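You operate a simulated robot arm through the tools that you are given. There is no shell and no other tool. Be economical: measure what you need, move in short steps, check, and stop when the job is done.

You run a simulated two-armed robot. Do the job below in one go: nothing can be reset, and whatever is moved stays where it is left.

## Task
Clamp the coupler, wipe up the oil stain and set 30 kPa.
Fine: coupler in the tester's cup, clamp shut; green sponge, put back after; switch the tester on last. Set down upright: what you pick out. What is to be rubbed or washed off counts as gone when no trace of it is left.

Only the result counts: the job must be done as asked and must still hold three seconds after the hand-in. Knocking over, shifting, dropping, spilling or breaking anything else fails it.

## Robot
Two 7-joint arms with fingered hands on one trunk that stands fixed in place. Base frame: the origin is at the foot of the trunk, x ahead of it, y to its left, z up. Lengths are in m, angles in rad, forces in N, time in s.
The left shoulder is at [0.04, 0.147, 1.255], the right one opposite. Payload 4 kg a hand.
The tool frame of a hand sits at the grasp point between the pads (the TCP): z along the fingers, y along the line on which they close. The tips reach 0.026 m beyond it. The gripper opens to 0.148 m. The gripper's body begins 0.073 m behind the TCP. The gripper is a hand of 3 fingers: y runs from the thumb to the fingers, the wrist lies at [0, 0, -0.224] in the tool frame.
Orientation is that of the tool frame in the base frame, as a unit quaternion [x, y, z, w]. With the fingers straight down and closing along the base's y, the tool's x points along the base's -x, its y along +y and its z along -z.

## Interface
- The arms move only by the tool nudge_tool. It takes "left_rows", "right_rows" or both (then of equal length, played together; a hand with none holds still); each is a list of rows, each a list of 6 numbers: the turn, a rotation vector about the base's x, y, z in rad, then the shift along the base's x, y, z in cm. In form: [[wx, wy, wz, tx, ty, tz], ...]. A call has 1 to 8 rows; each row shifts and turns the commanded pose from where the row before left it. A row lasts 0.2 s, in which the tool goes at most 0.05 m and 0.15 rad; a call with a longer step from one row to the next is refused whole. Where a pose cannot be reached the arm comes as near as it can. A force on the tool above 70 N (or 10 N above the force at the start of the call, whichever is more), or a blocked arm, ends the call early, and 0.2 s more pass. In this call time passes only in rows, and 0.2 s behind the last. It gives the time, the measured TCP pose, the force on the tool (base axes), the opening and the grip force at its end, in the units of the frame above (readings bear some noise), with the torque about the TCP (base axes, N m) and any sound that the robot's microphone picked up.
- Cameras (640 x 400 px; columns grow to the right, rows downward): "scene" is now at [0.0884, 0.0513, 1.4711]; the picture's right is [0.59, -0.81, 0.00], its down [-0.55, -0.40, -0.73] and it looks along [0.59, 0.43, -0.68] (base axes); focal length 347 px, centre (320, 200). "left" rides on the left gripper at [-0.068, -0.039, -0.09] in its tool frame; the picture's right is [0.50, -0.87, 0.00], its down [0.65, 0.38, -0.65] and it looks along [0.57, 0.33, 0.76] (tool axes); focal length 222 px, centre (320, 200). "right" rides on the right gripper at [0.068, -0.039, -0.09] in its tool frame; the picture's right is [0.50, 0.87, 0.00], its down [-0.65, 0.38, -0.65] and it looks along [-0.57, 0.33, 0.76] (tool axes); focal length 222 px, centre (320, 200). There is no depth. A picture from a camera that has moved, and an enlarged one, comes with that camera's place and axes in the base frame and with its lens.
- snapshot(camera): a new picture of that camera. No time passes.
- move_column(by): slides the trunk up (or, below 0, down) by that many m; the arms and the scene camera ride with it, the base frame stays. It gives what a move gives, with no picture.
- move_fingers(finger1, finger2, thumb_bend, hand): sets how far each is bent, from 0 (flat) to 1 (curled in); at 0.3 the hand is open as for a grip, at 0.7 the pads meet at the TCP. One left out holds its place. A second passes; each finger stops where it meets its share of the squeeze, and holds until it gets a number again. It is the only way to open and close the hand. It gives what a move gives, with no picture; readings hold the bend of each and the force on the fingers (four entries, about 0 where the hand has none), thumb and palm.
- aim_head(pan, tilt): turns the head with the scene camera to pan (to the left, within 1.501 rad either way) and tilt (down, from -0.506 to 1.204), counted from straight ahead of the robot. It gives what a move gives.
- zoom(camera, box): a new picture of the part [left, top, right, bottom] of that camera's present view, enlarged. No time passes.
- job_done(): hands the job in; it is judged then, once.

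Work in short steps. Places have to be worked out from the pictures, the camera data and where the tool is seen: move nearer, look again, correct. Check each grasp and each placing, and mend what went wrong. You have 120 turns and 94 pictures in all, those below and enlarged ones among them. Open the grippers and draw the arms clear of the work before you hand the job in, unless the task says otherwise; then end with one line.

The tools are called as a command line: name --argument value ..., lists and objects as JSON in quotes. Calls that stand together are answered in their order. nudge_tool: Moves the arms, as the interface text tells. Its arguments: {"type":"object","properties":{"left_rows":{"type":"array","items":{"type":"array","items":{"type":"number"}}},"right_rows":{"type":"array","items":{"type":"array","items":{"type":"number"}}}},"required":[]} The other tools are called the same way: move_column (by) slides the trunk up or down; move_fingers (finger1, finger2, thumb_bend, hand) moves the fingers one by one; aim_head (pan, tilt) turns the head that bears the scene camera; snapshot (camera) takes a picture; zoom (camera, box) takes an enlarged picture of a part of a camera's view; job_done () hands the job in.

At the start:

```text
time: 0.0
left_position: [0.355, 0.3928, 1.174]
left_ee_rot: [-0.002, 1.0, 0.0, 0.0]
left_wrist_force: [0.0, -0.7, -0.4]
left_moment: [0.01, 0.01, 0.0]
left_grip_width: 0.1481
left_gripper_force: 0.0
left_shape: jaw
left_bend: [0.3, 0.3, 0.3]
left_finger forces: [0.0, 0.0, 0.1, 0.0, 0.0, 0.0]
right_position: [0.483, 0.0728, 1.2092]
right_ee_rot: [0.0, 1.0, 0.0, 0.0]
right_wrist_force: [0.4, -0.3, -0.7]
right_moment: [0.01, 0.03, -0.02]
right_grip_width: 0.1477
right_gripper_force: 0.0
right_shape: jaw
right_bend: [0.3, 0.3, 0.3]
right_finger forces: [0.0, 0.0, 0.1, 0.0, 0.1, 0.1]
trunk travel left (down, up): [-0.425, 0.081]
head pan, tilt: [0.634, 0.75]
```

scene: 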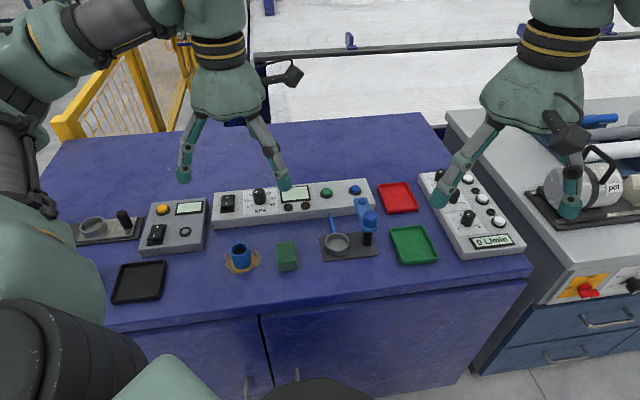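
right: 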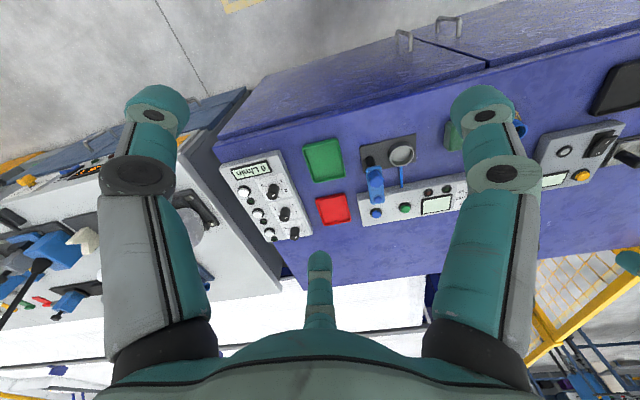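
left: 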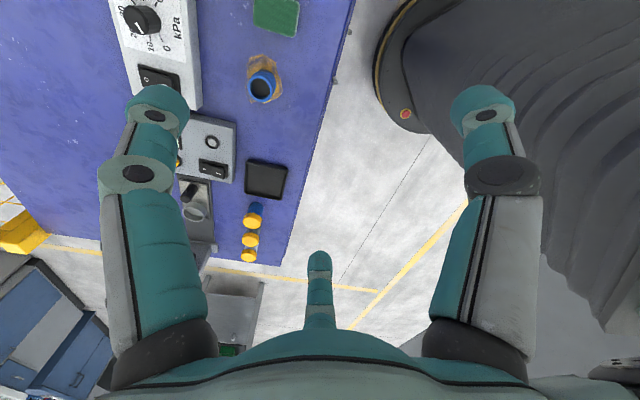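

The scene shows a bench with a tester (kPa knob, display), a cup with toggle clamp, a blue coupler standing in an oil stain, and a green sponge. I'll zoom in to identify details.

zoom --camera "scene" --box '[200, 160, 400, 285]'

zoom --camera "scene" --box '[60, 180, 260, 305]'

zoom --camera "scene" --box '[360, 160, 560, 285]'

```text
3.20 times, centred on (300, 222) of scene
camera zoom: at [0.0884, 0.0513, 1.4711], right [0.59, -0.81, 0.0], down [-0.55, -0.4, -0.73], along [0.59, 0.43, -0.68], focal length 1110 px, centre (384, 128)
```

zoom: 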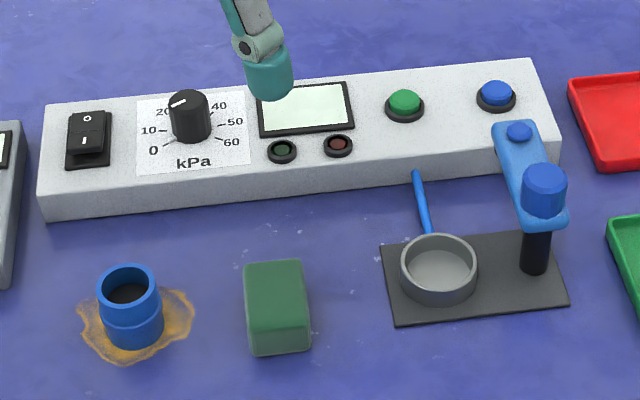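

```text
3.20 times, centred on (160, 242) of scene
camera zoom: at [0.0884, 0.0513, 1.4711], right [0.59, -0.81, 0.0], down [-0.55, -0.4, -0.73], along [0.59, 0.43, -0.68], focal length 1110 px, centre (832, 64)
```

zoom: 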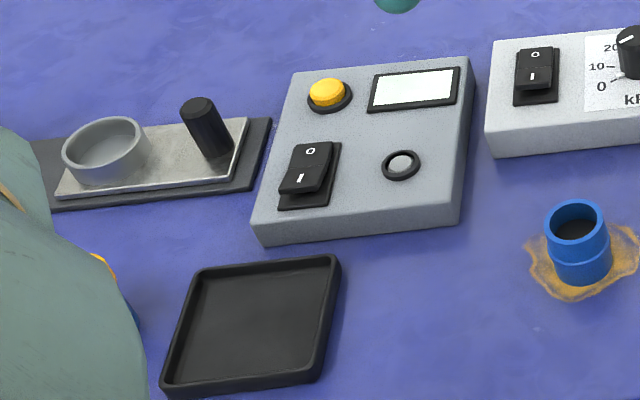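

```text
3.20 times, centred on (460, 222) of scene
camera zoom: at [0.0884, 0.0513, 1.4711], right [0.59, -0.81, 0.0], down [-0.55, -0.4, -0.73], along [0.59, 0.43, -0.68], focal length 1110 px, centre (-128, 128)
```

zoom: 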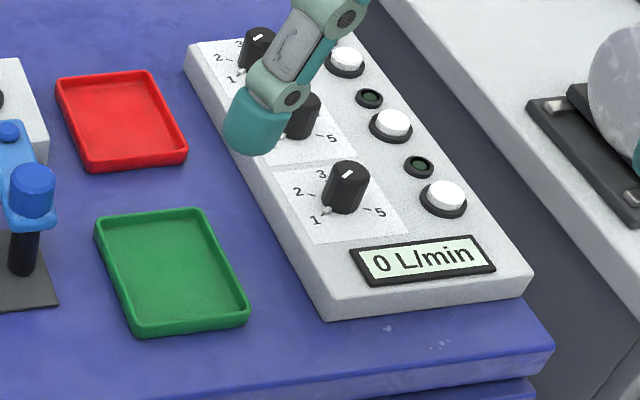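

I'll look at what is hidden at the left, turning the head.

aim_head --pan 0.95 --tilt 0.8

snapshot --camera "scene"

zoom --camera "left" --box '[100, 0, 380, 270]'

zoom --camera "right" --box '[220, 80, 540, 270]'

```text
time: 0.8
left_position: [0.3547, 0.3919, 1.1739]
left_ee_rot: [-0.001, 1.0, 0.0, 0.0]
left_wrist_force: [-0.3, 1.2, 0.6]
left_moment: [0.0, 0.0, 0.02]
left_grip_width: 0.1478
left_gripper_force: 0.0
left_shape: jaw
left_bend: [0.3, 0.3, 0.3]
left_finger forces: [0.0, 0.0, 0.1, 0.0, 0.0, 0.0]
right_position: [0.4828, 0.0705, 1.2086]
right_ee_rot: [0.001, 1.0, 0.0, -0.001]
right_wrist_force: [-0.2, -0.3, 0.5]
right_moment: [0.01, 0.02, 0.0]
right_grip_width: 0.1478
right_gripper_force: 0.0
right_shape: jaw
right_bend: [0.3, 0.3, 0.3]
right_finger forces: [0.0, 0.0, 0.0, 0.0, 0.1, 0.1]
trunk travel left (down, up): [-0.425, 0.081]
head pan, tilt: [0.949, 0.799]
```

```text
87 pictures are left
camera scene: at [0.0687, 0.0676, 1.4671], right [0.81, -0.58, 0.0], down [-0.42, -0.58, -0.7], along [0.41, 0.57, -0.72], focal length 347 px, centre (320, 200)
```

scene: 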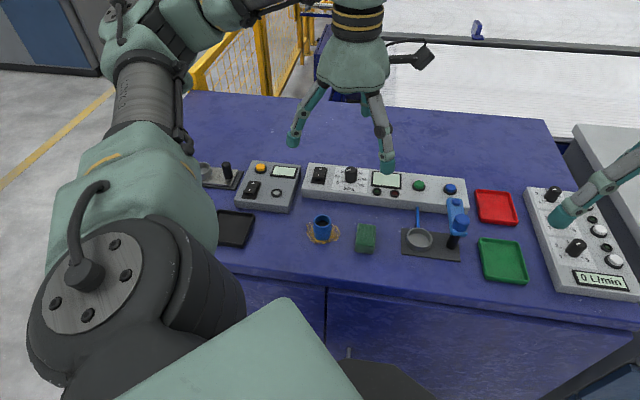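

```text
1.48 times, centred on (240, 135) of left
camera zoom: at [0.4215, 0.3526, 1.2643], right [-0.5, -0.87, 0.0], down [-0.66, 0.38, 0.65], along [-0.57, 0.33, -0.76], focal length 329 px, centre (438, 296)
```

zoom: 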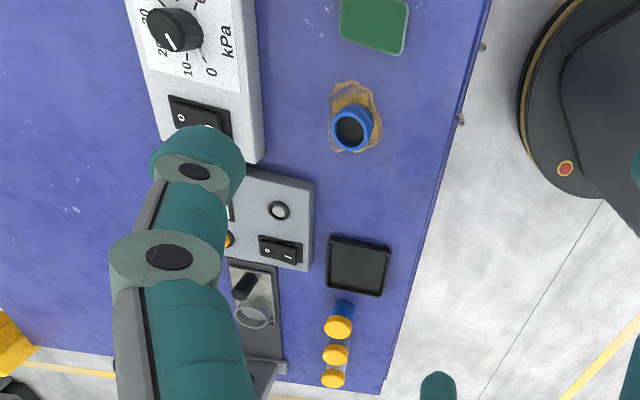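

```text
2.00 times, centred on (380, 175) of right
camera zoom: at [0.4165, 0.033, 1.2983], right [-0.5, 0.87, 0.0], down [0.66, 0.38, 0.65], along [0.57, 0.33, -0.76], focal length 444 px, centre (200, 250)
```

zoom: 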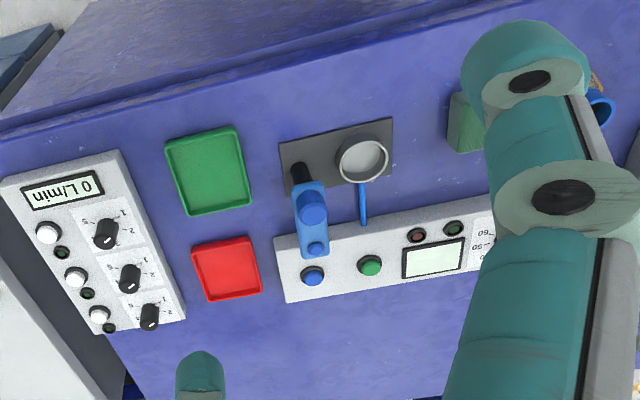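

Triangulating from two cameras: table z ≈ 0.778; coupler about (0.383, 0.504), 0.07 tall and 0.05 wide; sponge (0.476, 0.44); cup (0.56, 0.347); clamp post (0.623, 0.294); dial (0.555, 0.60); switch (0.495, 0.666). I'll lower the trunk to gain reach.

move_column --by -0.15

aim_head --pan 0.8 --tilt 0.75

snapshot --camera "scene"

```text
time: 2.6
left_position: [0.3548, 0.3919, 1.0233]
left_ee_rot: [-0.001, 1.0, 0.0, 0.0]
left_wrist_force: [0.9, 0.0, 1.1]
left_moment: [-0.01, 0.01, 0.03]
left_grip_width: 0.148
left_gripper_force: 0.0
left_shape: jaw
left_bend: [0.3, 0.3, 0.3]
left_finger forces: [0.0, 0.0, 0.0, 0.0, 0.1, 0.1]
right_position: [0.483, 0.072, 1.0577]
right_ee_rot: [0.0, 1.0, 0.0, -0.001]
right_wrist_force: [-0.4, 0.2, -0.1]
right_moment: [0.0, -0.03, -0.01]
right_grip_width: 0.1479
right_gripper_force: 0.1
right_shape: jaw
right_bend: [0.3, 0.3, 0.3]
right_finger forces: [0.1, 0.0, 0.0, 0.1, 0.0, 0.0]
trunk travel left (down, up): [-0.275, 0.231]
head pan, tilt: [0.949, 0.799]
```

```text
time: 3.3
left_position: [0.3547, 0.39, 1.0213]
left_ee_rot: [-0.002, 1.0, -0.001, 0.0]
left_wrist_force: [-1.0, 0.2, -0.1]
left_moment: [-0.02, -0.03, -0.02]
left_grip_width: 0.1476
left_gripper_force: 0.1
left_shape: jaw
left_bend: [0.3, 0.3, 0.3]
left_finger forces: [0.0, 0.0, 0.1, 0.0, 0.0, 0.1]
right_position: [0.4832, 0.0713, 1.057]
right_ee_rot: [0.0, 1.0, 0.0, -0.001]
right_wrist_force: [-0.5, 0.3, -0.6]
right_moment: [-0.02, 0.03, 0.0]
right_grip_width: 0.1479
right_gripper_force: 0.1
right_shape: jaw
right_bend: [0.3, 0.3, 0.3]
right_finger forces: [0.0, 0.0, 0.0, 0.1, 0.0, 0.0]
trunk travel left (down, up): [-0.275, 0.231]
head pan, tilt: [0.799, 0.75]
```

```text
84 pictures are left
camera scene: at [0.0793, 0.0615, 1.321], right [0.72, -0.7, 0.0], down [-0.48, -0.49, -0.73], along [0.51, 0.52, -0.68], focal length 347 px, centre (320, 200)
```

scene: 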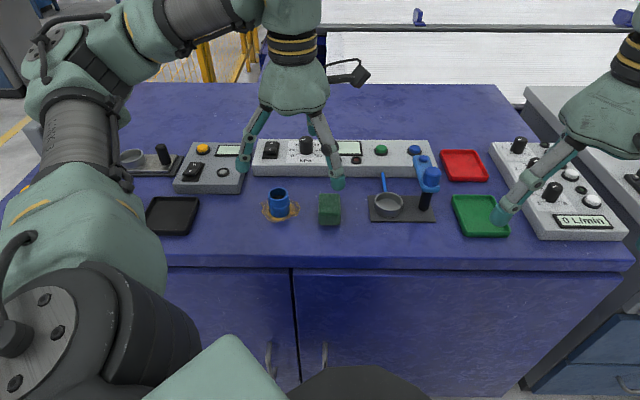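

Next I pre-close the left hand a bit and move it over the coupler, while parking the right arm away.

move_fingers --hand "left" --finger1 0.45 --finger2 0.45 --thumb_bend 0.45

nudge_tool --left_rows '[[0, 0, 0, 1.0, 4, 0], [0, 0, 0, 1.0, 4, 0], [0, 0, 0, 0.8, 3.3, -3], [0, 0, 0, 0, 0, -4]]' --right_rows '[[0, 0, 0, -2, -4, 1], [0, 0, 0, -2, -4, 1], [0, 0, 0, -2, -4, 1], [0, 0, 0, -2, -4, 1]]'

snapshot --camera "left"

snapshot --camera "scene"

```text
time: 4.3
left_position: [0.3546, 0.3925, 1.0224]
left_ee_rot: [-0.001, 1.0, 0.0, 0.0]
left_wrist_force: [1.0, 1.1, -0.2]
left_moment: [-0.03, 0.0, 0.0]
left_grip_width: 0.079
left_gripper_force: 0.1
left_shape: fingers
left_bend: [0.45, 0.45, 0.45]
left_finger forces: [0.0, 0.0, 0.0, 0.1, 0.0, 0.0]
right_position: [0.4832, 0.0717, 1.0583]
right_ee_rot: [0.0, 1.0, 0.0, 0.0]
right_wrist_force: [-0.2, -1.3, -0.3]
right_moment: [0.01, 0.01, -0.04]
right_grip_width: 0.1477
right_gripper_force: 0.0
right_shape: jaw
right_bend: [0.3, 0.3, 0.3]
right_finger forces: [0.0, 0.0, 0.0, 0.0, 0.0, 0.1]
trunk travel left (down, up): [-0.275, 0.231]
head pan, tilt: [0.799, 0.75]
```

```text
time: 5.3
left_position: [0.3823, 0.5026, 0.9532]
left_ee_rot: [-0.001, 1.0, 0.0, 0.0]
left_wrist_force: [0.0, -0.4, -0.3]
left_moment: [0.02, 0.03, 0.0]
left_grip_width: 0.0791
left_gripper_force: 0.1
left_shape: fingers
left_bend: [0.45, 0.45, 0.45]
left_finger forces: [0.1, 0.0, 0.0, 0.1, 0.0, 0.1]
right_position: [0.4024, -0.0896, 1.0983]
right_ee_rot: [0.0, 1.0, 0.001, 0.0]
right_wrist_force: [0.2, 0.0, 0.7]
right_moment: [0.02, -0.01, -0.03]
right_grip_width: 0.1477
right_gripper_force: 0.1
right_shape: jaw
right_bend: [0.3, 0.3, 0.3]
right_finger forces: [0.1, 0.1, 0.0, 0.0, 0.1, 0.0]
trunk travel left (down, up): [-0.275, 0.231]
head pan, tilt: [0.799, 0.75]
```

```text
83 pictures are left
camera left: at [0.4484, 0.4638, 1.0453], right [-0.5, -0.87, 0.0], down [-0.66, 0.38, 0.65], along [-0.57, 0.33, -0.76], focal length 222 px, centre (320, 200)
```

left: 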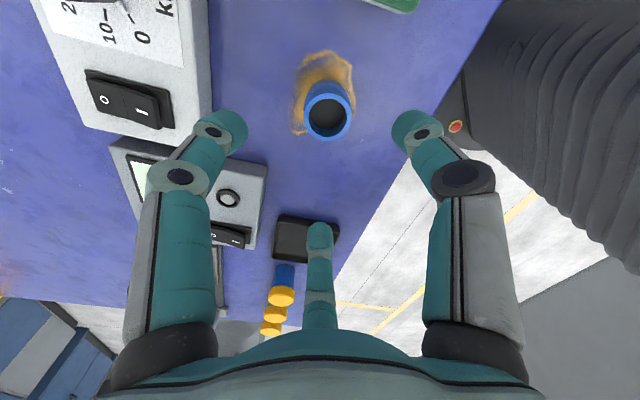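

```text
82 pictures are left
camera scene: at [0.0782, 0.0597, 1.3212], right [0.72, -0.7, 0.0], down [-0.47, -0.49, -0.73], along [0.51, 0.53, -0.68], focal length 347 px, centre (320, 200)
```

scene: 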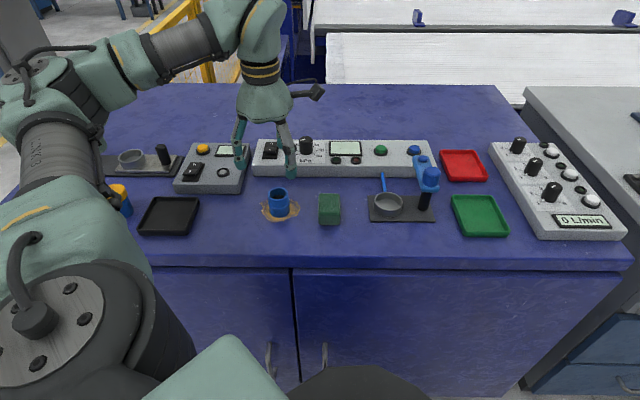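

Refined: coupler rim centre is at about (0.384, 0.494, 0.845). I descend over it and look again.

nudge_tool --left_rows '[[0, 0, 0, 0.2, -0.6, -3], [0, 0, 0, 0, 0, -3], [0, 0, 0, 0, 0, -2]]'

snapshot --camera "left"

zoom --camera "scene" --box '[200, 120, 360, 220]'

```text
time: 6.1
left_position: [0.3838, 0.4995, 0.8732]
left_ee_rot: [-0.001, 1.0, 0.001, -0.001]
left_wrist_force: [-0.6, 0.1, -0.2]
left_moment: [-0.01, 0.0, 0.05]
left_grip_width: 0.0791
left_gripper_force: 0.0
left_shape: fingers
left_bend: [0.45, 0.45, 0.45]
left_finger forces: [0.0, 0.1, 0.1, 0.0, 0.1, 0.0]
right_position: [0.4039, -0.0888, 1.0982]
right_ee_rot: [0.001, 1.0, 0.0, -0.001]
right_wrist_force: [0.0, -0.3, 0.0]
right_moment: [-0.02, -0.01, -0.02]
right_grip_width: 0.1482
right_gripper_force: 0.1
right_shape: jaw
right_bend: [0.3, 0.3, 0.3]
right_finger forces: [0.0, 0.0, 0.1, 0.0, 0.0, 0.1]
trunk travel left (down, up): [-0.275, 0.231]
head pan, tilt: [0.799, 0.75]
```

```text
81 pictures are left
camera left: at [0.452, 0.4601, 0.9637], right [-0.5, -0.87, 0.0], down [-0.66, 0.38, 0.65], along [-0.57, 0.33, -0.76], focal length 222 px, centre (320, 200)
```

left: 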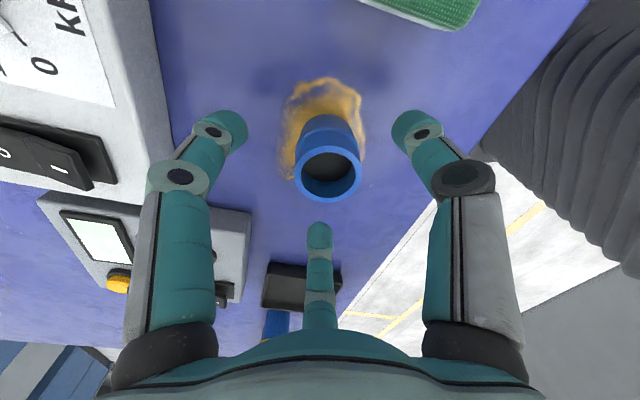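

```text
4.00 times, centred on (280, 170) of scene
camera zoom: at [0.0796, 0.0619, 1.321], right [0.72, -0.7, 0.0], down [-0.48, -0.49, -0.73], along [0.51, 0.52, -0.68], focal length 1387 px, centre (480, 320)
```

zoom: 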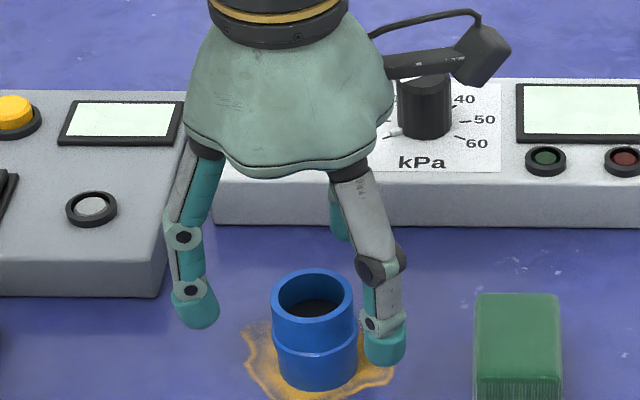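

Fingertip centroid matches the coupler rim within millimetres. I go down and close.

nudge_tool --left_rows '[[0, 0, 0, 0, -0.2, -2], [0, 0, 0, 0, 0, -1.7]]'

move_fingers --hand "left" --finger1 0.65 --finger2 0.65 --thumb_bend 0.65

snapshot --camera "left"

```text
time: 6.7
left_position: [0.3846, 0.496, 0.8363]
left_ee_rot: [-0.001, 1.0, 0.001, 0.0]
left_wrist_force: [0.6, -0.9, -0.6]
left_moment: [0.02, -0.01, -0.02]
left_grip_width: 0.0792
left_gripper_force: 0.1
left_shape: fingers
left_bend: [0.45, 0.45, 0.45]
left_finger forces: [0.0, 0.0, 0.0, 0.1, 0.1, 0.1]
right_position: [0.4035, -0.0892, 1.0987]
right_ee_rot: [0.0, 1.0, 0.0, -0.001]
right_wrist_force: [0.3, 0.2, 0.2]
right_moment: [0.01, -0.02, 0.0]
right_grip_width: 0.1479
right_gripper_force: 0.1
right_shape: jaw
right_bend: [0.3, 0.3, 0.3]
right_finger forces: [0.1, 0.0, 0.0, 0.0, 0.0, 0.0]
trunk travel left (down, up): [-0.275, 0.231]
head pan, tilt: [0.799, 0.75]
```

```text
time: 7.7
left_position: [0.3843, 0.4963, 0.8367]
left_ee_rot: [0.0, 1.0, 0.001, 0.0]
left_wrist_force: [0.2, -0.1, 0.2]
left_moment: [0.0, 0.02, 0.05]
left_grip_width: 0.0295
left_gripper_force: 7.5
left_shape: fingers
left_bend: [0.6, 0.59, 0.61]
left_finger forces: [4.1, 5.2, 0.1, 0.0, 5.8, 0.1]
right_position: [0.4037, -0.0882, 1.0973]
right_ee_rot: [0.0, 1.0, -0.001, -0.001]
right_wrist_force: [-0.8, 1.0, -0.1]
right_moment: [0.01, 0.01, -0.01]
right_grip_width: 0.1477
right_gripper_force: 0.0
right_shape: jaw
right_bend: [0.3, 0.3, 0.3]
right_finger forces: [0.0, 0.0, 0.0, 0.0, 0.1, 0.1]
trunk travel left (down, up): [-0.275, 0.231]
head pan, tilt: [0.799, 0.75]
```

```text
79 pictures are left
camera left: at [0.452, 0.4579, 0.9275], right [-0.5, -0.87, 0.0], down [-0.66, 0.38, 0.65], along [-0.57, 0.33, -0.76], focal length 222 px, centre (320, 200)
```

left: 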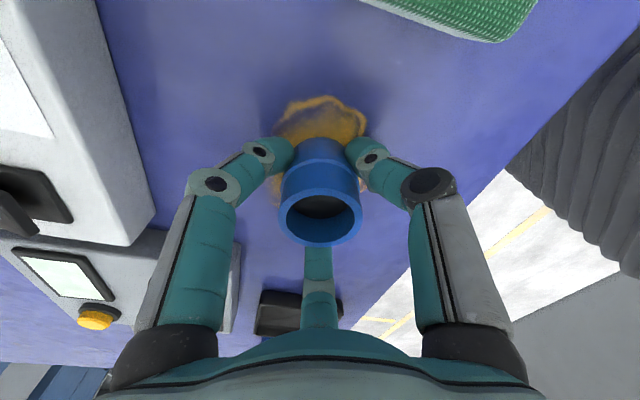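

Grip by all three fingers. Lift straight up and check, and zoom on cup.

move_fingers --hand "left" --finger1 0.72 --finger2 0.72 --thumb_bend 0.72

nudge_tool --left_rows '[[0, 0, 0, 0, 0, 2], [0, 0, 0, 0, 0, 4], [0, 0, 0, 0, 0, 4], [0, 0, 0, 0, 0, 2]]'

snapshot --camera "scene"

zoom --camera "scene" --box '[340, 130, 460, 230]'

snapshot --camera "left"

```text
time: 8.7
left_position: [0.3852, 0.4966, 0.8367]
left_ee_rot: [-0.001, 1.0, 0.0, -0.001]
left_wrist_force: [0.4, 0.2, -0.1]
left_moment: [-0.01, 0.0, -0.01]
left_grip_width: 0.028
left_gripper_force: 16.1
left_shape: fingers
left_bend: [0.6, 0.58, 0.64]
left_finger forces: [9.3, 9.3, 0.0, 0.1, 12.7, 0.1]
right_position: [0.4043, -0.089, 1.0993]
right_ee_rot: [0.0, 1.0, 0.0, -0.001]
right_wrist_force: [0.6, 0.3, -0.1]
right_moment: [0.0, -0.03, 0.01]
right_grip_width: 0.1479
right_gripper_force: 0.0
right_shape: jaw
right_bend: [0.3, 0.3, 0.3]
right_finger forces: [0.0, 0.1, 0.0, 0.0, 0.2, 0.0]
trunk travel left (down, up): [-0.275, 0.231]
head pan, tilt: [0.799, 0.75]
```

```text
time: 9.7
left_position: [0.384, 0.4961, 0.9551]
left_ee_rot: [0.0, 1.0, 0.0, 0.0]
left_wrist_force: [-0.6, -0.7, -0.6]
left_moment: [-0.02, 0.0, 0.01]
left_grip_width: 0.0278
left_gripper_force: 15.9
left_shape: fingers
left_bend: [0.6, 0.58, 0.64]
left_finger forces: [9.3, 9.4, 0.1, 0.0, 12.5, 0.1]
right_position: [0.4034, -0.0875, 1.0968]
right_ee_rot: [0.0, 1.0, 0.0, -0.001]
right_wrist_force: [-0.5, 0.4, 0.3]
right_moment: [0.0, 0.02, 0.01]
right_grip_width: 0.1477
right_gripper_force: 0.0
right_shape: jaw
right_bend: [0.3, 0.3, 0.3]
right_finger forces: [0.0, 0.0, 0.0, 0.0, 0.0, 0.0]
trunk travel left (down, up): [-0.275, 0.231]
head pan, tilt: [0.799, 0.75]
```

```text
78 pictures are left
camera scene: at [0.0794, 0.0613, 1.321], right [0.72, -0.7, 0.0], down [-0.48, -0.49, -0.73], along [0.51, 0.52, -0.68], focal length 347 px, centre (320, 200)
```

scene: 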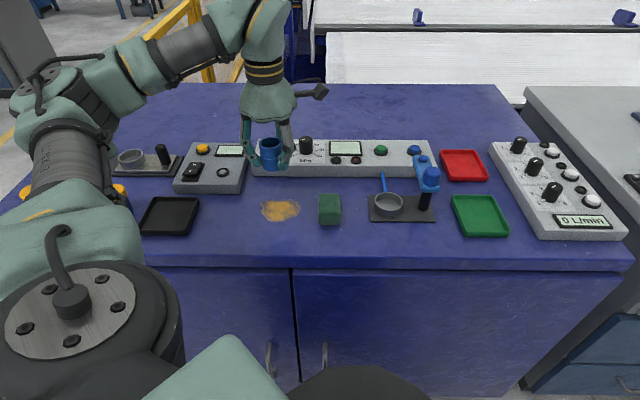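

```text
4.00 times, centred on (400, 180) of scene
camera zoom: at [0.0794, 0.0613, 1.321], right [0.72, -0.7, 0.0], down [-0.48, -0.49, -0.73], along [0.51, 0.52, -0.68], focal length 1387 px, centre (0, 280)
```

zoom: 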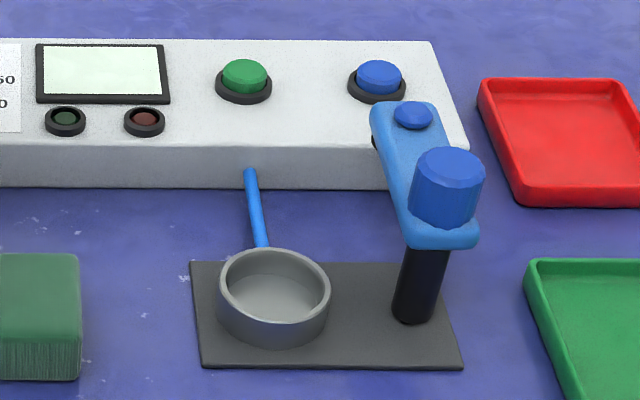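

```text
76 pictures are left
camera left: at [0.4515, 0.4578, 1.0468], right [-0.5, -0.87, 0.0], down [-0.66, 0.38, 0.65], along [-0.57, 0.33, -0.76], focal length 222 px, centre (320, 200)
```

left: 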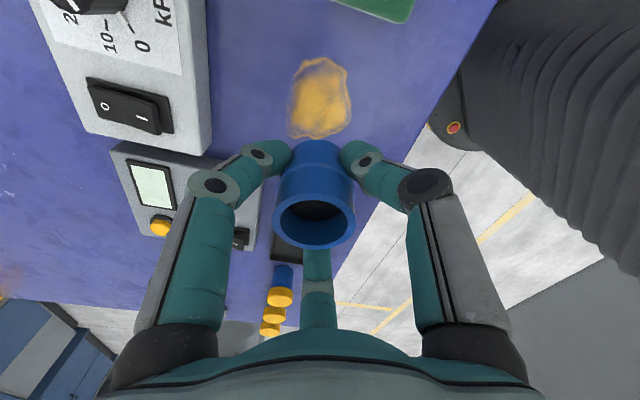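

Coupler held upright. Cup rim centre computes to (0.5736, 0.3556, 0.805), consistent from two camera heights. I carry the coupler above the cup.

nudge_tool --left_rows '[[0, 0, 0, 3.2, -2.3, 0.5], [0, 0, 0, 3.2, -2.3, 0], [0, 0, 0, 3.2, -2.3, 0], [0, 0, 0, 3.2, -2.3, 0], [0, 0, 0, 3.1, -2.4, 0], [0, 0, 0, 3.1, -2.4, 0]]'

zoom --camera "scene" --box '[320, 100, 480, 240]'

snapshot --camera "left"

```text
time: 11.1
left_position: [0.5746, 0.3559, 0.9609]
left_ee_rot: [-0.001, 1.0, 0.001, -0.001]
left_wrist_force: [0.0, 0.1, -1.1]
left_moment: [0.03, 0.01, 0.03]
left_grip_width: 0.0276
left_gripper_force: 15.3
left_shape: fingers
left_bend: [0.6, 0.58, 0.64]
left_finger forces: [9.3, 9.2, 0.0, 0.0, 12.5, 0.0]
right_position: [0.4039, -0.0893, 1.0978]
right_ee_rot: [0.0, 1.0, 0.001, -0.001]
right_wrist_force: [0.7, -0.6, -1.0]
right_moment: [0.0, 0.03, 0.01]
right_grip_width: 0.1478
right_gripper_force: 0.1
right_shape: jaw
right_bend: [0.3, 0.3, 0.3]
right_finger forces: [0.0, 0.0, 0.0, 0.0, 0.0, 0.0]
trunk travel left (down, up): [-0.275, 0.231]
head pan, tilt: [0.799, 0.75]
```

```text
2.86 times, centred on (400, 170) of scene
camera zoom: at [0.0807, 0.06, 1.321], right [0.72, -0.7, 0.0], down [-0.48, -0.49, -0.73], along [0.51, 0.53, -0.68], focal length 991 px, centre (91, 286)
```

zoom: 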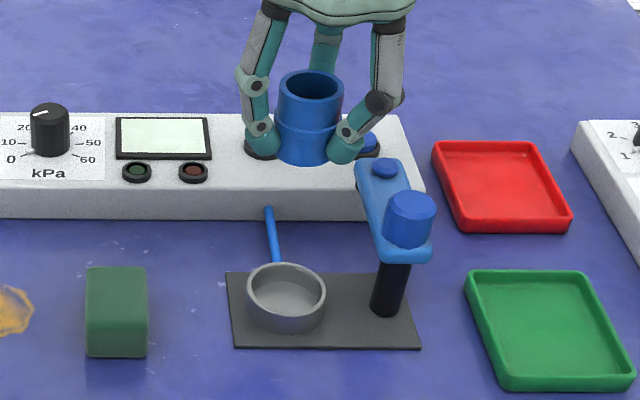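

```text
74 pictures are left
camera left: at [0.6433, 0.3174, 1.0524], right [-0.5, -0.87, 0.0], down [-0.66, 0.38, 0.65], along [-0.57, 0.33, -0.76], focal length 222 px, centre (320, 200)
```

left: 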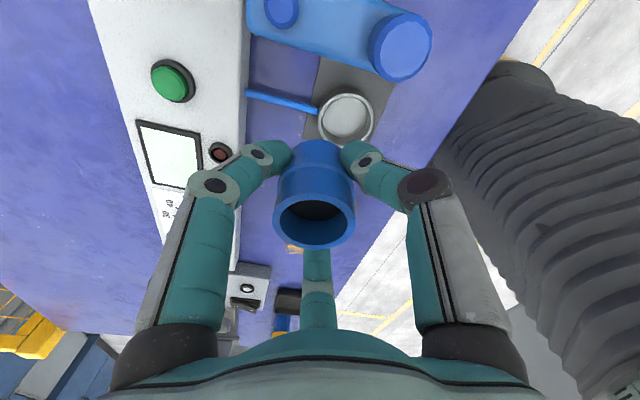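

The left and right hand cameras agree the cup is nearer, at about (0.555, 0.339, 0.82), so the scene-only estimate was too far. I shift there and look again.

nudge_tool --left_rows '[[0, 0, 0, -2.0, -1.6, -1], [0, 0, 0, 0, 0, -2]]'

zoom --camera "scene" --box '[320, 100, 480, 240]'

snapshot --camera "left"

snapshot --camera "right"

```text
time: 11.7
left_position: [0.5553, 0.3398, 0.9307]
left_ee_rot: [-0.001, 1.0, 0.0, 0.0]
left_wrist_force: [-0.6, 0.2, -1.3]
left_moment: [0.0, 0.02, 0.0]
left_grip_width: 0.0276
left_gripper_force: 15.4
left_shape: fingers
left_bend: [0.6, 0.58, 0.64]
left_finger forces: [9.4, 9.2, 0.1, 0.1, 12.5, 0.1]
right_position: [0.4046, -0.0889, 1.0981]
right_ee_rot: [0.0, 1.0, 0.001, -0.001]
right_wrist_force: [-0.1, -0.1, -0.5]
right_moment: [-0.02, 0.02, 0.02]
right_grip_width: 0.1477
right_gripper_force: 0.0
right_shape: jaw
right_bend: [0.3, 0.3, 0.3]
right_finger forces: [0.0, 0.0, 0.1, 0.0, 0.0, 0.1]
trunk travel left (down, up): [-0.275, 0.231]
head pan, tilt: [0.799, 0.75]
```

```text
2.86 times, centred on (400, 170) of scene
camera zoom: at [0.0804, 0.0616, 1.3209], right [0.72, -0.7, 0.0], down [-0.48, -0.49, -0.73], along [0.51, 0.52, -0.68], focal length 991 px, centre (91, 286)
```

zoom: 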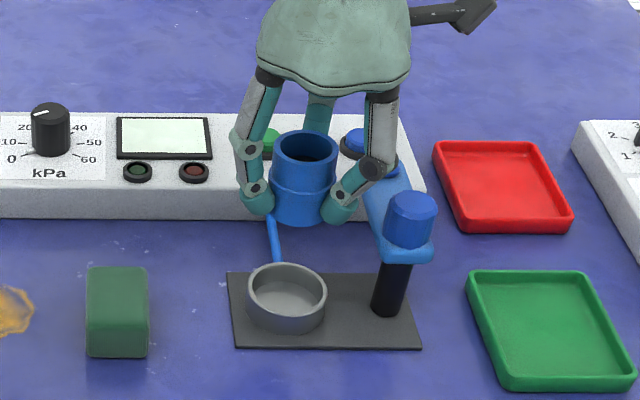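

```text
72 pictures are left
camera left: at [0.6224, 0.302, 1.0219], right [-0.5, -0.87, 0.0], down [-0.65, 0.38, 0.65], along [-0.57, 0.33, -0.76], focal length 222 px, centre (320, 200)
```

left: 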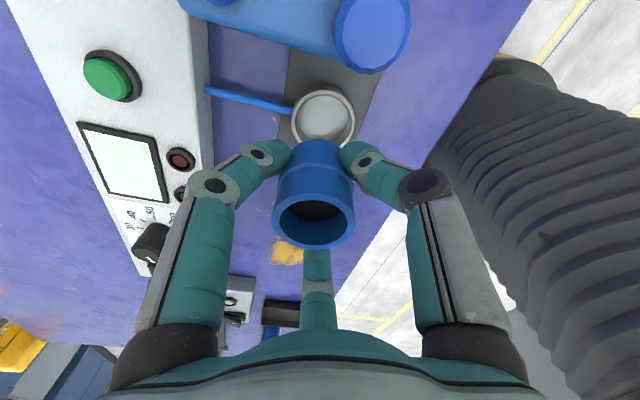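

```text
71 pictures are left
camera right: at [0.3378, -0.1269, 1.1884], right [-0.5, 0.87, 0.0], down [0.66, 0.38, 0.65], along [0.56, 0.33, -0.76], focal length 222 px, centre (320, 200)
```

right: 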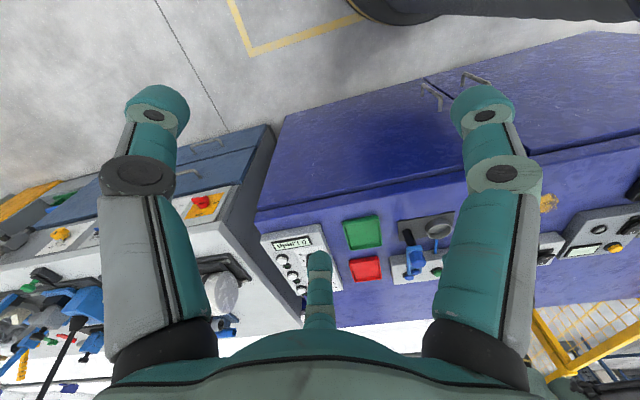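

The cup is slightly off the TCP line, by about (+0.3, −0.6) cm. I correct, lower by 4 cm, and look.

nudge_tool --left_rows '[[0, 0, 0, 0.3, -0.6, -2], [0, 0, 0, 0, 0, -1.5]]'

zoom --camera "scene" --box '[340, 130, 440, 230]'

zoom --camera "left" --box '[220, 50, 420, 250]'

```text
time: 12.3
left_position: [0.557, 0.3353, 0.8942]
left_ee_rot: [-0.001, 1.0, 0.0, -0.001]
left_wrist_force: [-0.2, 0.1, -1.3]
left_moment: [0.02, 0.0, -0.02]
left_grip_width: 0.0274
left_gripper_force: 15.5
left_shape: fingers
left_bend: [0.6, 0.58, 0.64]
left_finger forces: [9.3, 9.2, 0.1, 0.1, 12.5, 0.0]
right_position: [0.4034, -0.0893, 1.099]
right_ee_rot: [0.0, 1.0, 0.0, -0.001]
right_wrist_force: [-0.7, -0.4, -0.4]
right_moment: [-0.01, -0.01, -0.06]
right_grip_width: 0.1479
right_gripper_force: 0.0
right_shape: jaw
right_bend: [0.3, 0.3, 0.3]
right_finger forces: [0.0, 0.0, 0.1, 0.0, 0.0, 0.0]
trunk travel left (down, up): [-0.275, 0.231]
head pan, tilt: [0.799, 0.75]
```

```text
4.00 times, centred on (390, 180) of scene
camera zoom: at [0.0797, 0.0618, 1.321], right [0.72, -0.7, 0.0], down [-0.48, -0.49, -0.73], along [0.51, 0.52, -0.68], focal length 1387 px, centre (40, 280)
```

zoom: 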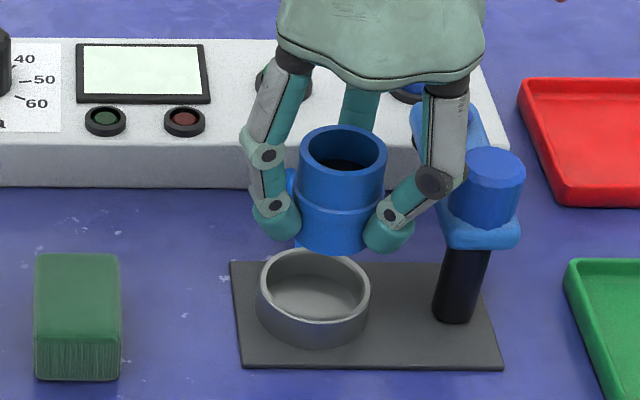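

```text
2.00 times, centred on (320, 150) of left
camera zoom: at [0.6248, 0.2962, 0.9864], right [-0.5, -0.87, 0.0], down [-0.66, 0.38, 0.65], along [-0.57, 0.33, -0.76], focal length 444 px, centre (320, 300)
```

zoom: 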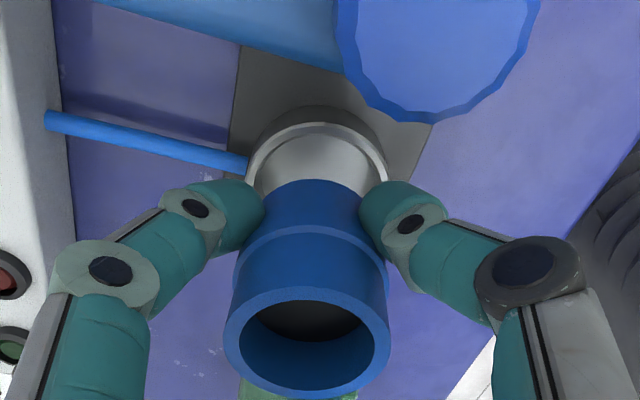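

Alignment looks within ~3 mm. I lower further by 2 cm and check.

nudge_tool --left_rows '[[0, 0, 0, 0, 0, -1], [0, 0, 0, 0, 0, -1]]'

zoom --camera "scene" --box '[350, 150, 430, 220]'

zoom --camera "left" --box '[220, 50, 420, 250]'

```text
time: 12.9
left_position: [0.5573, 0.3356, 0.8745]
left_ee_rot: [-0.001, 1.0, 0.0, -0.001]
left_wrist_force: [0.1, 0.1, -0.5]
left_moment: [-0.02, -0.03, 0.02]
left_grip_width: 0.0277
left_gripper_force: 15.7
left_shape: fingers
left_bend: [0.6, 0.58, 0.64]
left_finger forces: [9.3, 9.4, 0.0, 0.0, 12.6, 0.0]
right_position: [0.404, -0.0877, 1.098]
right_ee_rot: [0.0, 1.0, 0.001, -0.001]
right_wrist_force: [0.1, 0.2, 0.0]
right_moment: [0.0, -0.01, 0.0]
right_grip_width: 0.1479
right_gripper_force: 0.1
right_shape: jaw
right_bend: [0.3, 0.3, 0.3]
right_finger forces: [0.1, 0.0, 0.1, 0.1, 0.0, 0.0]
trunk travel left (down, up): [-0.275, 0.231]
head pan, tilt: [0.799, 0.75]
```

```text
5.71 times, centred on (390, 185) of scene
camera zoom: at [0.0795, 0.0616, 1.321], right [0.72, -0.7, 0.0], down [-0.48, -0.49, -0.73], along [0.51, 0.52, -0.68], focal length 1982 px, centre (-80, 286)
```

zoom: 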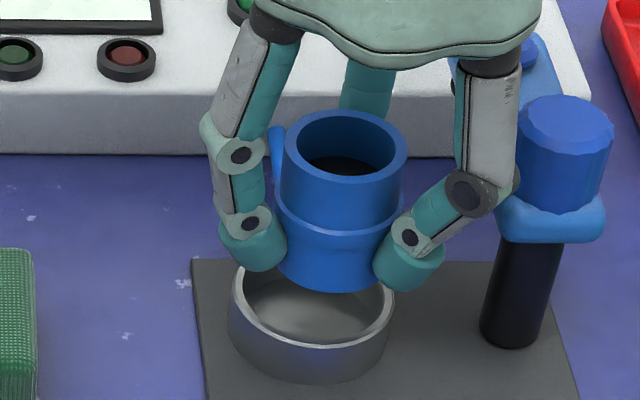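

```text
2.00 times, centred on (320, 150) of left
camera zoom: at [0.6249, 0.296, 0.9666], right [-0.5, -0.87, 0.0], down [-0.66, 0.38, 0.65], along [-0.57, 0.33, -0.76], focal length 444 px, centre (320, 300)
```

zoom: 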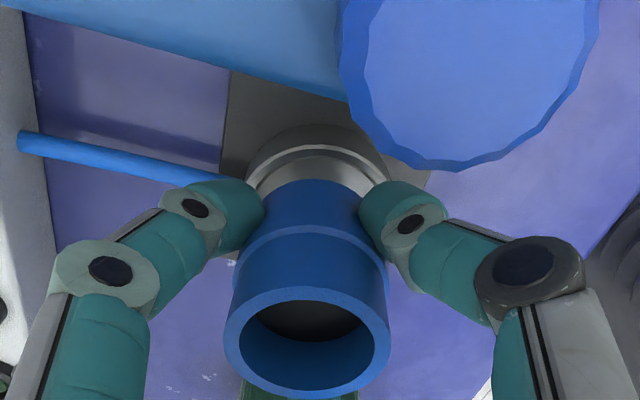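

The coupler bottom is ~1.8 cm above the rim with a slight lateral offset. I shift −0.25 cm in x and lower in small steps.

nudge_tool --left_rows '[[0, 0, 0, -0.25, 0, -0.8], [0, 0, 0, 0, 0, -0.8], [0, 0, 0, 0, 0, -0.4]]'

zoom --camera "scene" --box '[350, 150, 430, 220]'

zoom --camera "left" --box '[220, 50, 420, 250]'

```text
time: 13.7
left_position: [0.5558, 0.3343, 0.8574]
left_ee_rot: [0.0, 1.0, 0.0, 0.001]
left_wrist_force: [-1.2, 1.9, 7.8]
left_moment: [0.14, 0.24, -0.01]
left_grip_width: 0.0275
left_gripper_force: 19.5
left_shape: fingers
left_bend: [0.6, 0.58, 0.64]
left_finger forces: [9.4, 18.3, 0.0, 0.0, 12.3, 0.0]
right_position: [0.4027, -0.0883, 1.0991]
right_ee_rot: [-0.001, 1.0, 0.001, 0.0]
right_wrist_force: [-0.2, 0.1, -0.1]
right_moment: [-0.02, 0.03, -0.01]
right_grip_width: 0.1476
right_gripper_force: 0.1
right_shape: jaw
right_bend: [0.3, 0.3, 0.3]
right_finger forces: [0.0, 0.1, 0.0, 0.1, 0.0, 0.0]
trunk travel left (down, up): [-0.275, 0.231]
head pan, tilt: [0.799, 0.75]
```

```text
5.71 times, centred on (390, 185) of scene
camera zoom: at [0.078, 0.0608, 1.3212], right [0.72, -0.7, 0.0], down [-0.47, -0.49, -0.73], along [0.51, 0.52, -0.68], focal length 1982 px, centre (-80, 286)
```

zoom: 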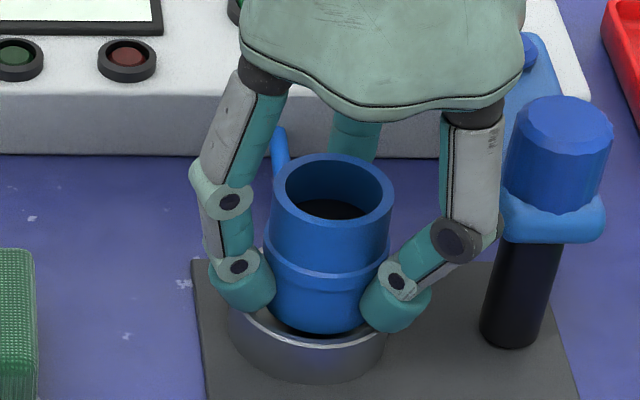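

```text
2.00 times, centred on (320, 150) of left
camera zoom: at [0.6214, 0.2955, 0.9488], right [-0.5, -0.87, 0.0], down [-0.66, 0.38, 0.65], along [-0.56, 0.33, -0.76], focal length 444 px, centre (320, 300)
```

zoom: 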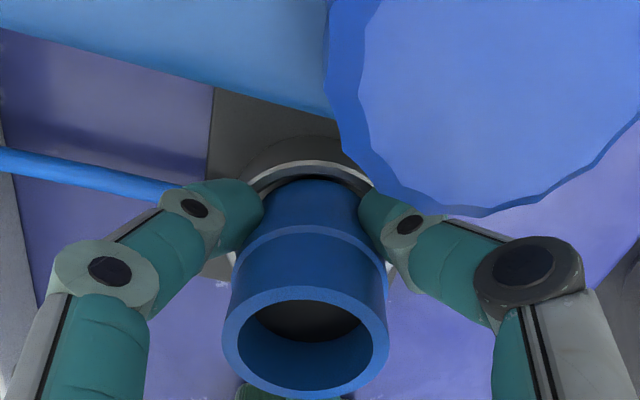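

The 150° fingertip is resting on the cup rim (from the moment), and the coupler's bottom is already ~5 mm inside the cup. I ease up 1 mm and release so that it slides down into the cup.

nudge_tool --left_rows '[[0, 0, 0, -0.1, 0.1, 0.1]]'

move_fingers --hand "left" --finger1 0.53 --finger2 0.53 --thumb_bend 0.55

zoom --camera "scene" --box '[350, 150, 430, 220]'

zoom --camera "left" --box '[220, 50, 420, 250]'

```text
time: 14.1
left_position: [0.5532, 0.3357, 0.8568]
left_ee_rot: [0.0, 1.0, 0.0, 0.0]
left_wrist_force: [0.8, -1.6, 3.3]
left_moment: [-0.01, 0.1, 0.03]
left_grip_width: 0.0275
left_gripper_force: 18.4
left_shape: fingers
left_bend: [0.6, 0.59, 0.64]
left_finger forces: [9.6, 15.2, 0.1, 0.0, 13.2, 0.0]
right_position: [0.4037, -0.0888, 1.098]
right_ee_rot: [0.001, 1.0, 0.001, -0.001]
right_wrist_force: [0.1, 0.0, -0.1]
right_moment: [0.0, 0.02, -0.02]
right_grip_width: 0.1477
right_gripper_force: 0.0
right_shape: jaw
right_bend: [0.3, 0.3, 0.3]
right_finger forces: [0.0, 0.0, 0.0, 0.1, 0.1, 0.1]
trunk travel left (down, up): [-0.275, 0.231]
head pan, tilt: [0.799, 0.75]
```

```text
time: 15.1
left_position: [0.5539, 0.3361, 0.8562]
left_ee_rot: [-0.001, 1.0, 0.0, 0.0]
left_wrist_force: [-0.6, 0.0, -0.5]
left_moment: [0.02, 0.03, 0.01]
left_grip_width: 0.0486
left_gripper_force: 0.1
left_shape: fingers
left_bend: [0.53, 0.53, 0.55]
left_finger forces: [0.1, 0.0, 0.1, 0.0, 0.0, 0.0]
right_position: [0.4035, -0.0886, 1.0991]
right_ee_rot: [0.001, 1.0, 0.0, 0.0]
right_wrist_force: [-0.3, -0.1, 0.6]
right_moment: [-0.01, 0.01, -0.03]
right_grip_width: 0.1477
right_gripper_force: 0.0
right_shape: jaw
right_bend: [0.3, 0.3, 0.3]
right_finger forces: [0.0, 0.0, 0.1, 0.1, 0.1, 0.1]
trunk travel left (down, up): [-0.275, 0.231]
head pan, tilt: [0.799, 0.75]
```

```text
5.71 times, centred on (390, 185) of scene
camera zoom: at [0.0795, 0.0614, 1.321], right [0.72, -0.7, 0.0], down [-0.48, -0.49, -0.73], along [0.51, 0.52, -0.68], focal length 1982 px, centre (-80, 286)
```

zoom: 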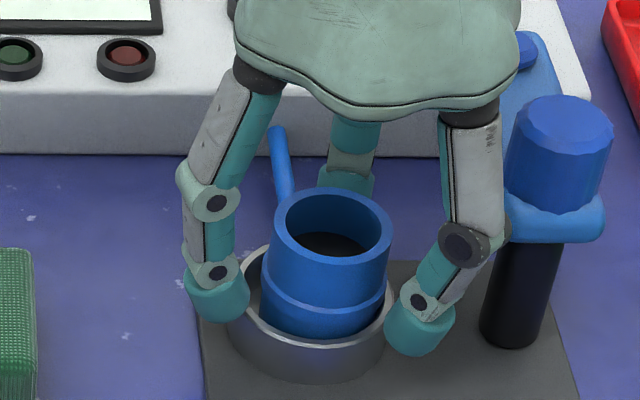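

```text
2.00 times, centred on (320, 150) of left
camera zoom: at [0.6208, 0.2968, 0.9482], right [-0.5, -0.87, 0.0], down [-0.66, 0.38, 0.65], along [-0.57, 0.33, -0.76], focal length 444 px, centre (320, 300)
```

zoom: 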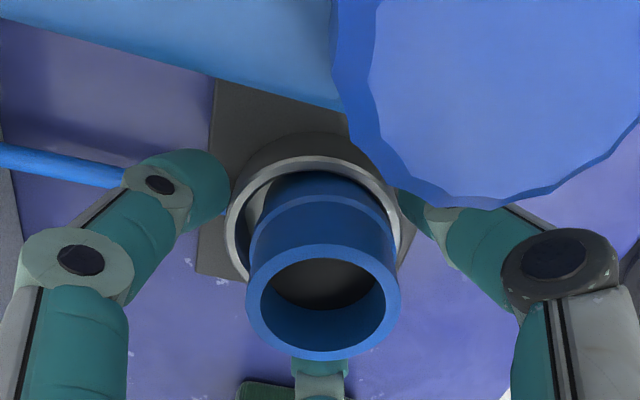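

The coupler is in the cup. I open further and lift straight up, then inspect.

nudge_tool --left_rows '[[0, 0, 0, 0, 0, 3], [0, 0, 0, 0, 0, 4], [0, 0, 0, 0, 0, 4], [0, 0, 0, -3, 3, 2], [0, 0, 0, -3, 3, 0]]'

zoom --camera "scene" --box '[350, 150, 450, 220]'

snapshot --camera "left"

```text
time: 16.3
left_position: [0.4918, 0.3976, 0.9848]
left_ee_rot: [0.0, 1.0, -0.001, -0.001]
left_wrist_force: [-0.4, 0.1, 0.4]
left_moment: [-0.03, 0.0, -0.02]
left_grip_width: 0.0484
left_gripper_force: 0.1
left_shape: fingers
left_bend: [0.53, 0.53, 0.55]
left_finger forces: [0.0, 0.1, 0.0, 0.1, 0.0, 0.0]
right_position: [0.4025, -0.0874, 1.0985]
right_ee_rot: [0.0, 1.0, 0.0, 0.0]
right_wrist_force: [0.1, -0.3, -0.2]
right_moment: [0.0, 0.02, 0.0]
right_grip_width: 0.148
right_gripper_force: 0.0
right_shape: jaw
right_bend: [0.3, 0.3, 0.3]
right_finger forces: [0.0, 0.1, 0.1, 0.0, 0.0, 0.0]
trunk travel left (down, up): [-0.275, 0.231]
head pan, tilt: [0.799, 0.75]
```

```text
5.71 times, centred on (400, 185) of scene
camera zoom: at [0.0782, 0.0628, 1.321], right [0.72, -0.7, 0.0], down [-0.47, -0.49, -0.73], along [0.51, 0.52, -0.68], focal length 1982 px, centre (-137, 286)
```

zoom: 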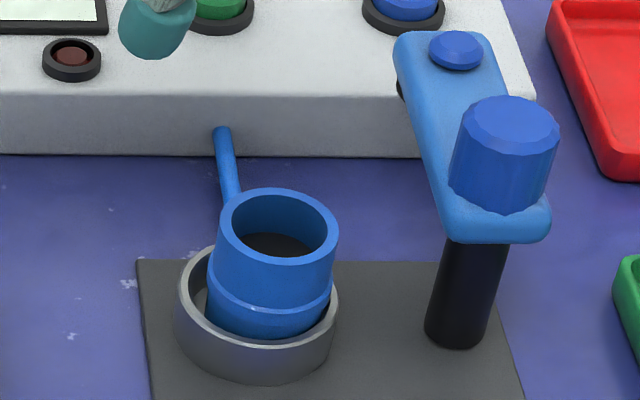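

```text
61 pictures are left
camera left: at [0.5594, 0.3578, 1.0772], right [-0.5, -0.87, 0.0], down [-0.66, 0.38, 0.65], along [-0.57, 0.33, -0.76], focal length 222 px, centre (320, 200)
```

left: 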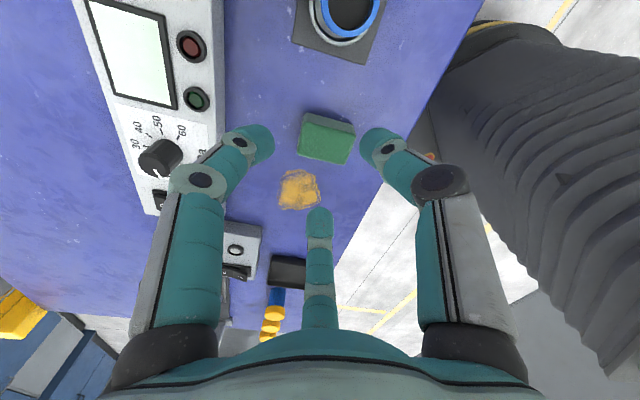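

The coupler stands in the cup. Next I'll swing the clamp arm (pivot ≈ (0.611, 0.288), now pointing ~48°, needs ~138°). I close the fingers and move high over the outer side of the arm to look.

move_fingers --hand "left" --finger1 0.7 --finger2 0.7 --thumb_bend 0.7

nudge_tool --left_rows '[[0, 0, 0, 3.8, -2, 0], [0, 0, 0, 3.8, -2, 0], [0, 0, 0, 3.8, -2, 0], [0, 0, 0, 3.8, -2, 0], [0, 0, 0, 3.7, -1.8, 0]]'

snapshot --camera "left"

zoom --camera "scene" --box '[340, 80, 500, 220]'

```text
time: 17.3
left_position: [0.4933, 0.3947, 0.9858]
left_ee_rot: [-0.001, 1.0, 0.0, 0.0]
left_wrist_force: [-0.2, -0.2, -0.1]
left_moment: [0.0, 0.02, -0.02]
left_grip_width: 0.0
left_gripper_force: 0.0
left_shape: fingers
left_bend: [0.69, 0.69, 0.7]
left_finger forces: [0.0, 0.0, 0.1, 0.0, 0.0, 0.0]
right_position: [0.4049, -0.0886, 1.0981]
right_ee_rot: [0.0, 1.0, -0.001, -0.001]
right_wrist_force: [0.8, -0.1, -0.9]
right_moment: [-0.03, 0.04, 0.0]
right_grip_width: 0.1476
right_gripper_force: 0.1
right_shape: jaw
right_bend: [0.3, 0.3, 0.3]
right_finger forces: [0.0, 0.1, 0.0, 0.0, 0.0, 0.0]
trunk travel left (down, up): [-0.275, 0.231]
head pan, tilt: [0.799, 0.75]
```

```text
time: 18.5
left_position: [0.6722, 0.2993, 0.9859]
left_ee_rot: [0.002, 1.0, 0.0, 0.001]
left_wrist_force: [0.2, -1.6, -0.6]
left_moment: [0.12, 0.0, -0.02]
left_grip_width: 0.0003
left_gripper_force: 0.2
left_shape: fingers
left_bend: [0.69, 0.69, 0.7]
left_finger forces: [0.0, 0.0, 0.1, 0.1, 0.0, 0.0]
left hand out of reach, approached as far as the arm can: row 5
right_position: [0.4048, -0.0915, 1.0981]
right_ee_rot: [0.0, 1.0, 0.002, -0.001]
right_wrist_force: [-0.5, 0.3, 0.4]
right_moment: [0.02, -0.03, 0.0]
right_grip_width: 0.148
right_gripper_force: 0.1
right_shape: jaw
right_bend: [0.3, 0.3, 0.3]
right_finger forces: [0.0, 0.0, 0.0, 0.0, 0.1, 0.1]
trunk travel left (down, up): [-0.275, 0.231]
head pan, tilt: [0.799, 0.75]
```

```text
60 pictures are left
camera left: at [0.7397, 0.2602, 1.078], right [-0.5, -0.86, 0.0], down [-0.65, 0.38, 0.65], along [-0.57, 0.33, -0.76], focal length 222 px, centre (320, 200)
```

left: 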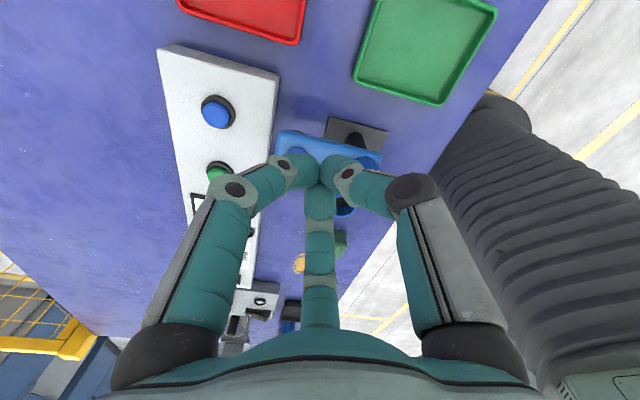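

```text
2.86 times, centred on (420, 150) of scene
camera zoom: at [0.081, 0.0585, 1.3211], right [0.72, -0.7, 0.0], down [-0.48, -0.49, -0.73], along [0.51, 0.53, -0.68], focal length 991 px, centre (34, 343)
```

zoom: 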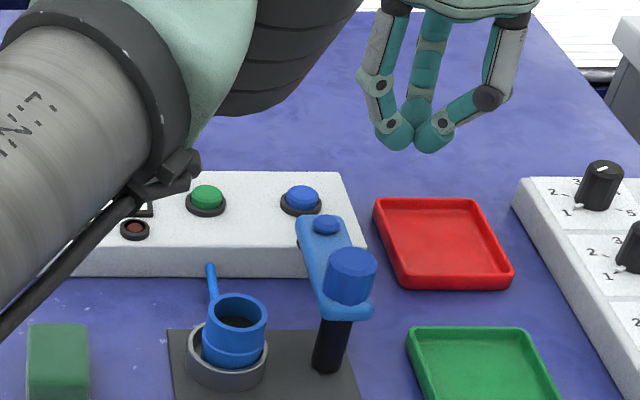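

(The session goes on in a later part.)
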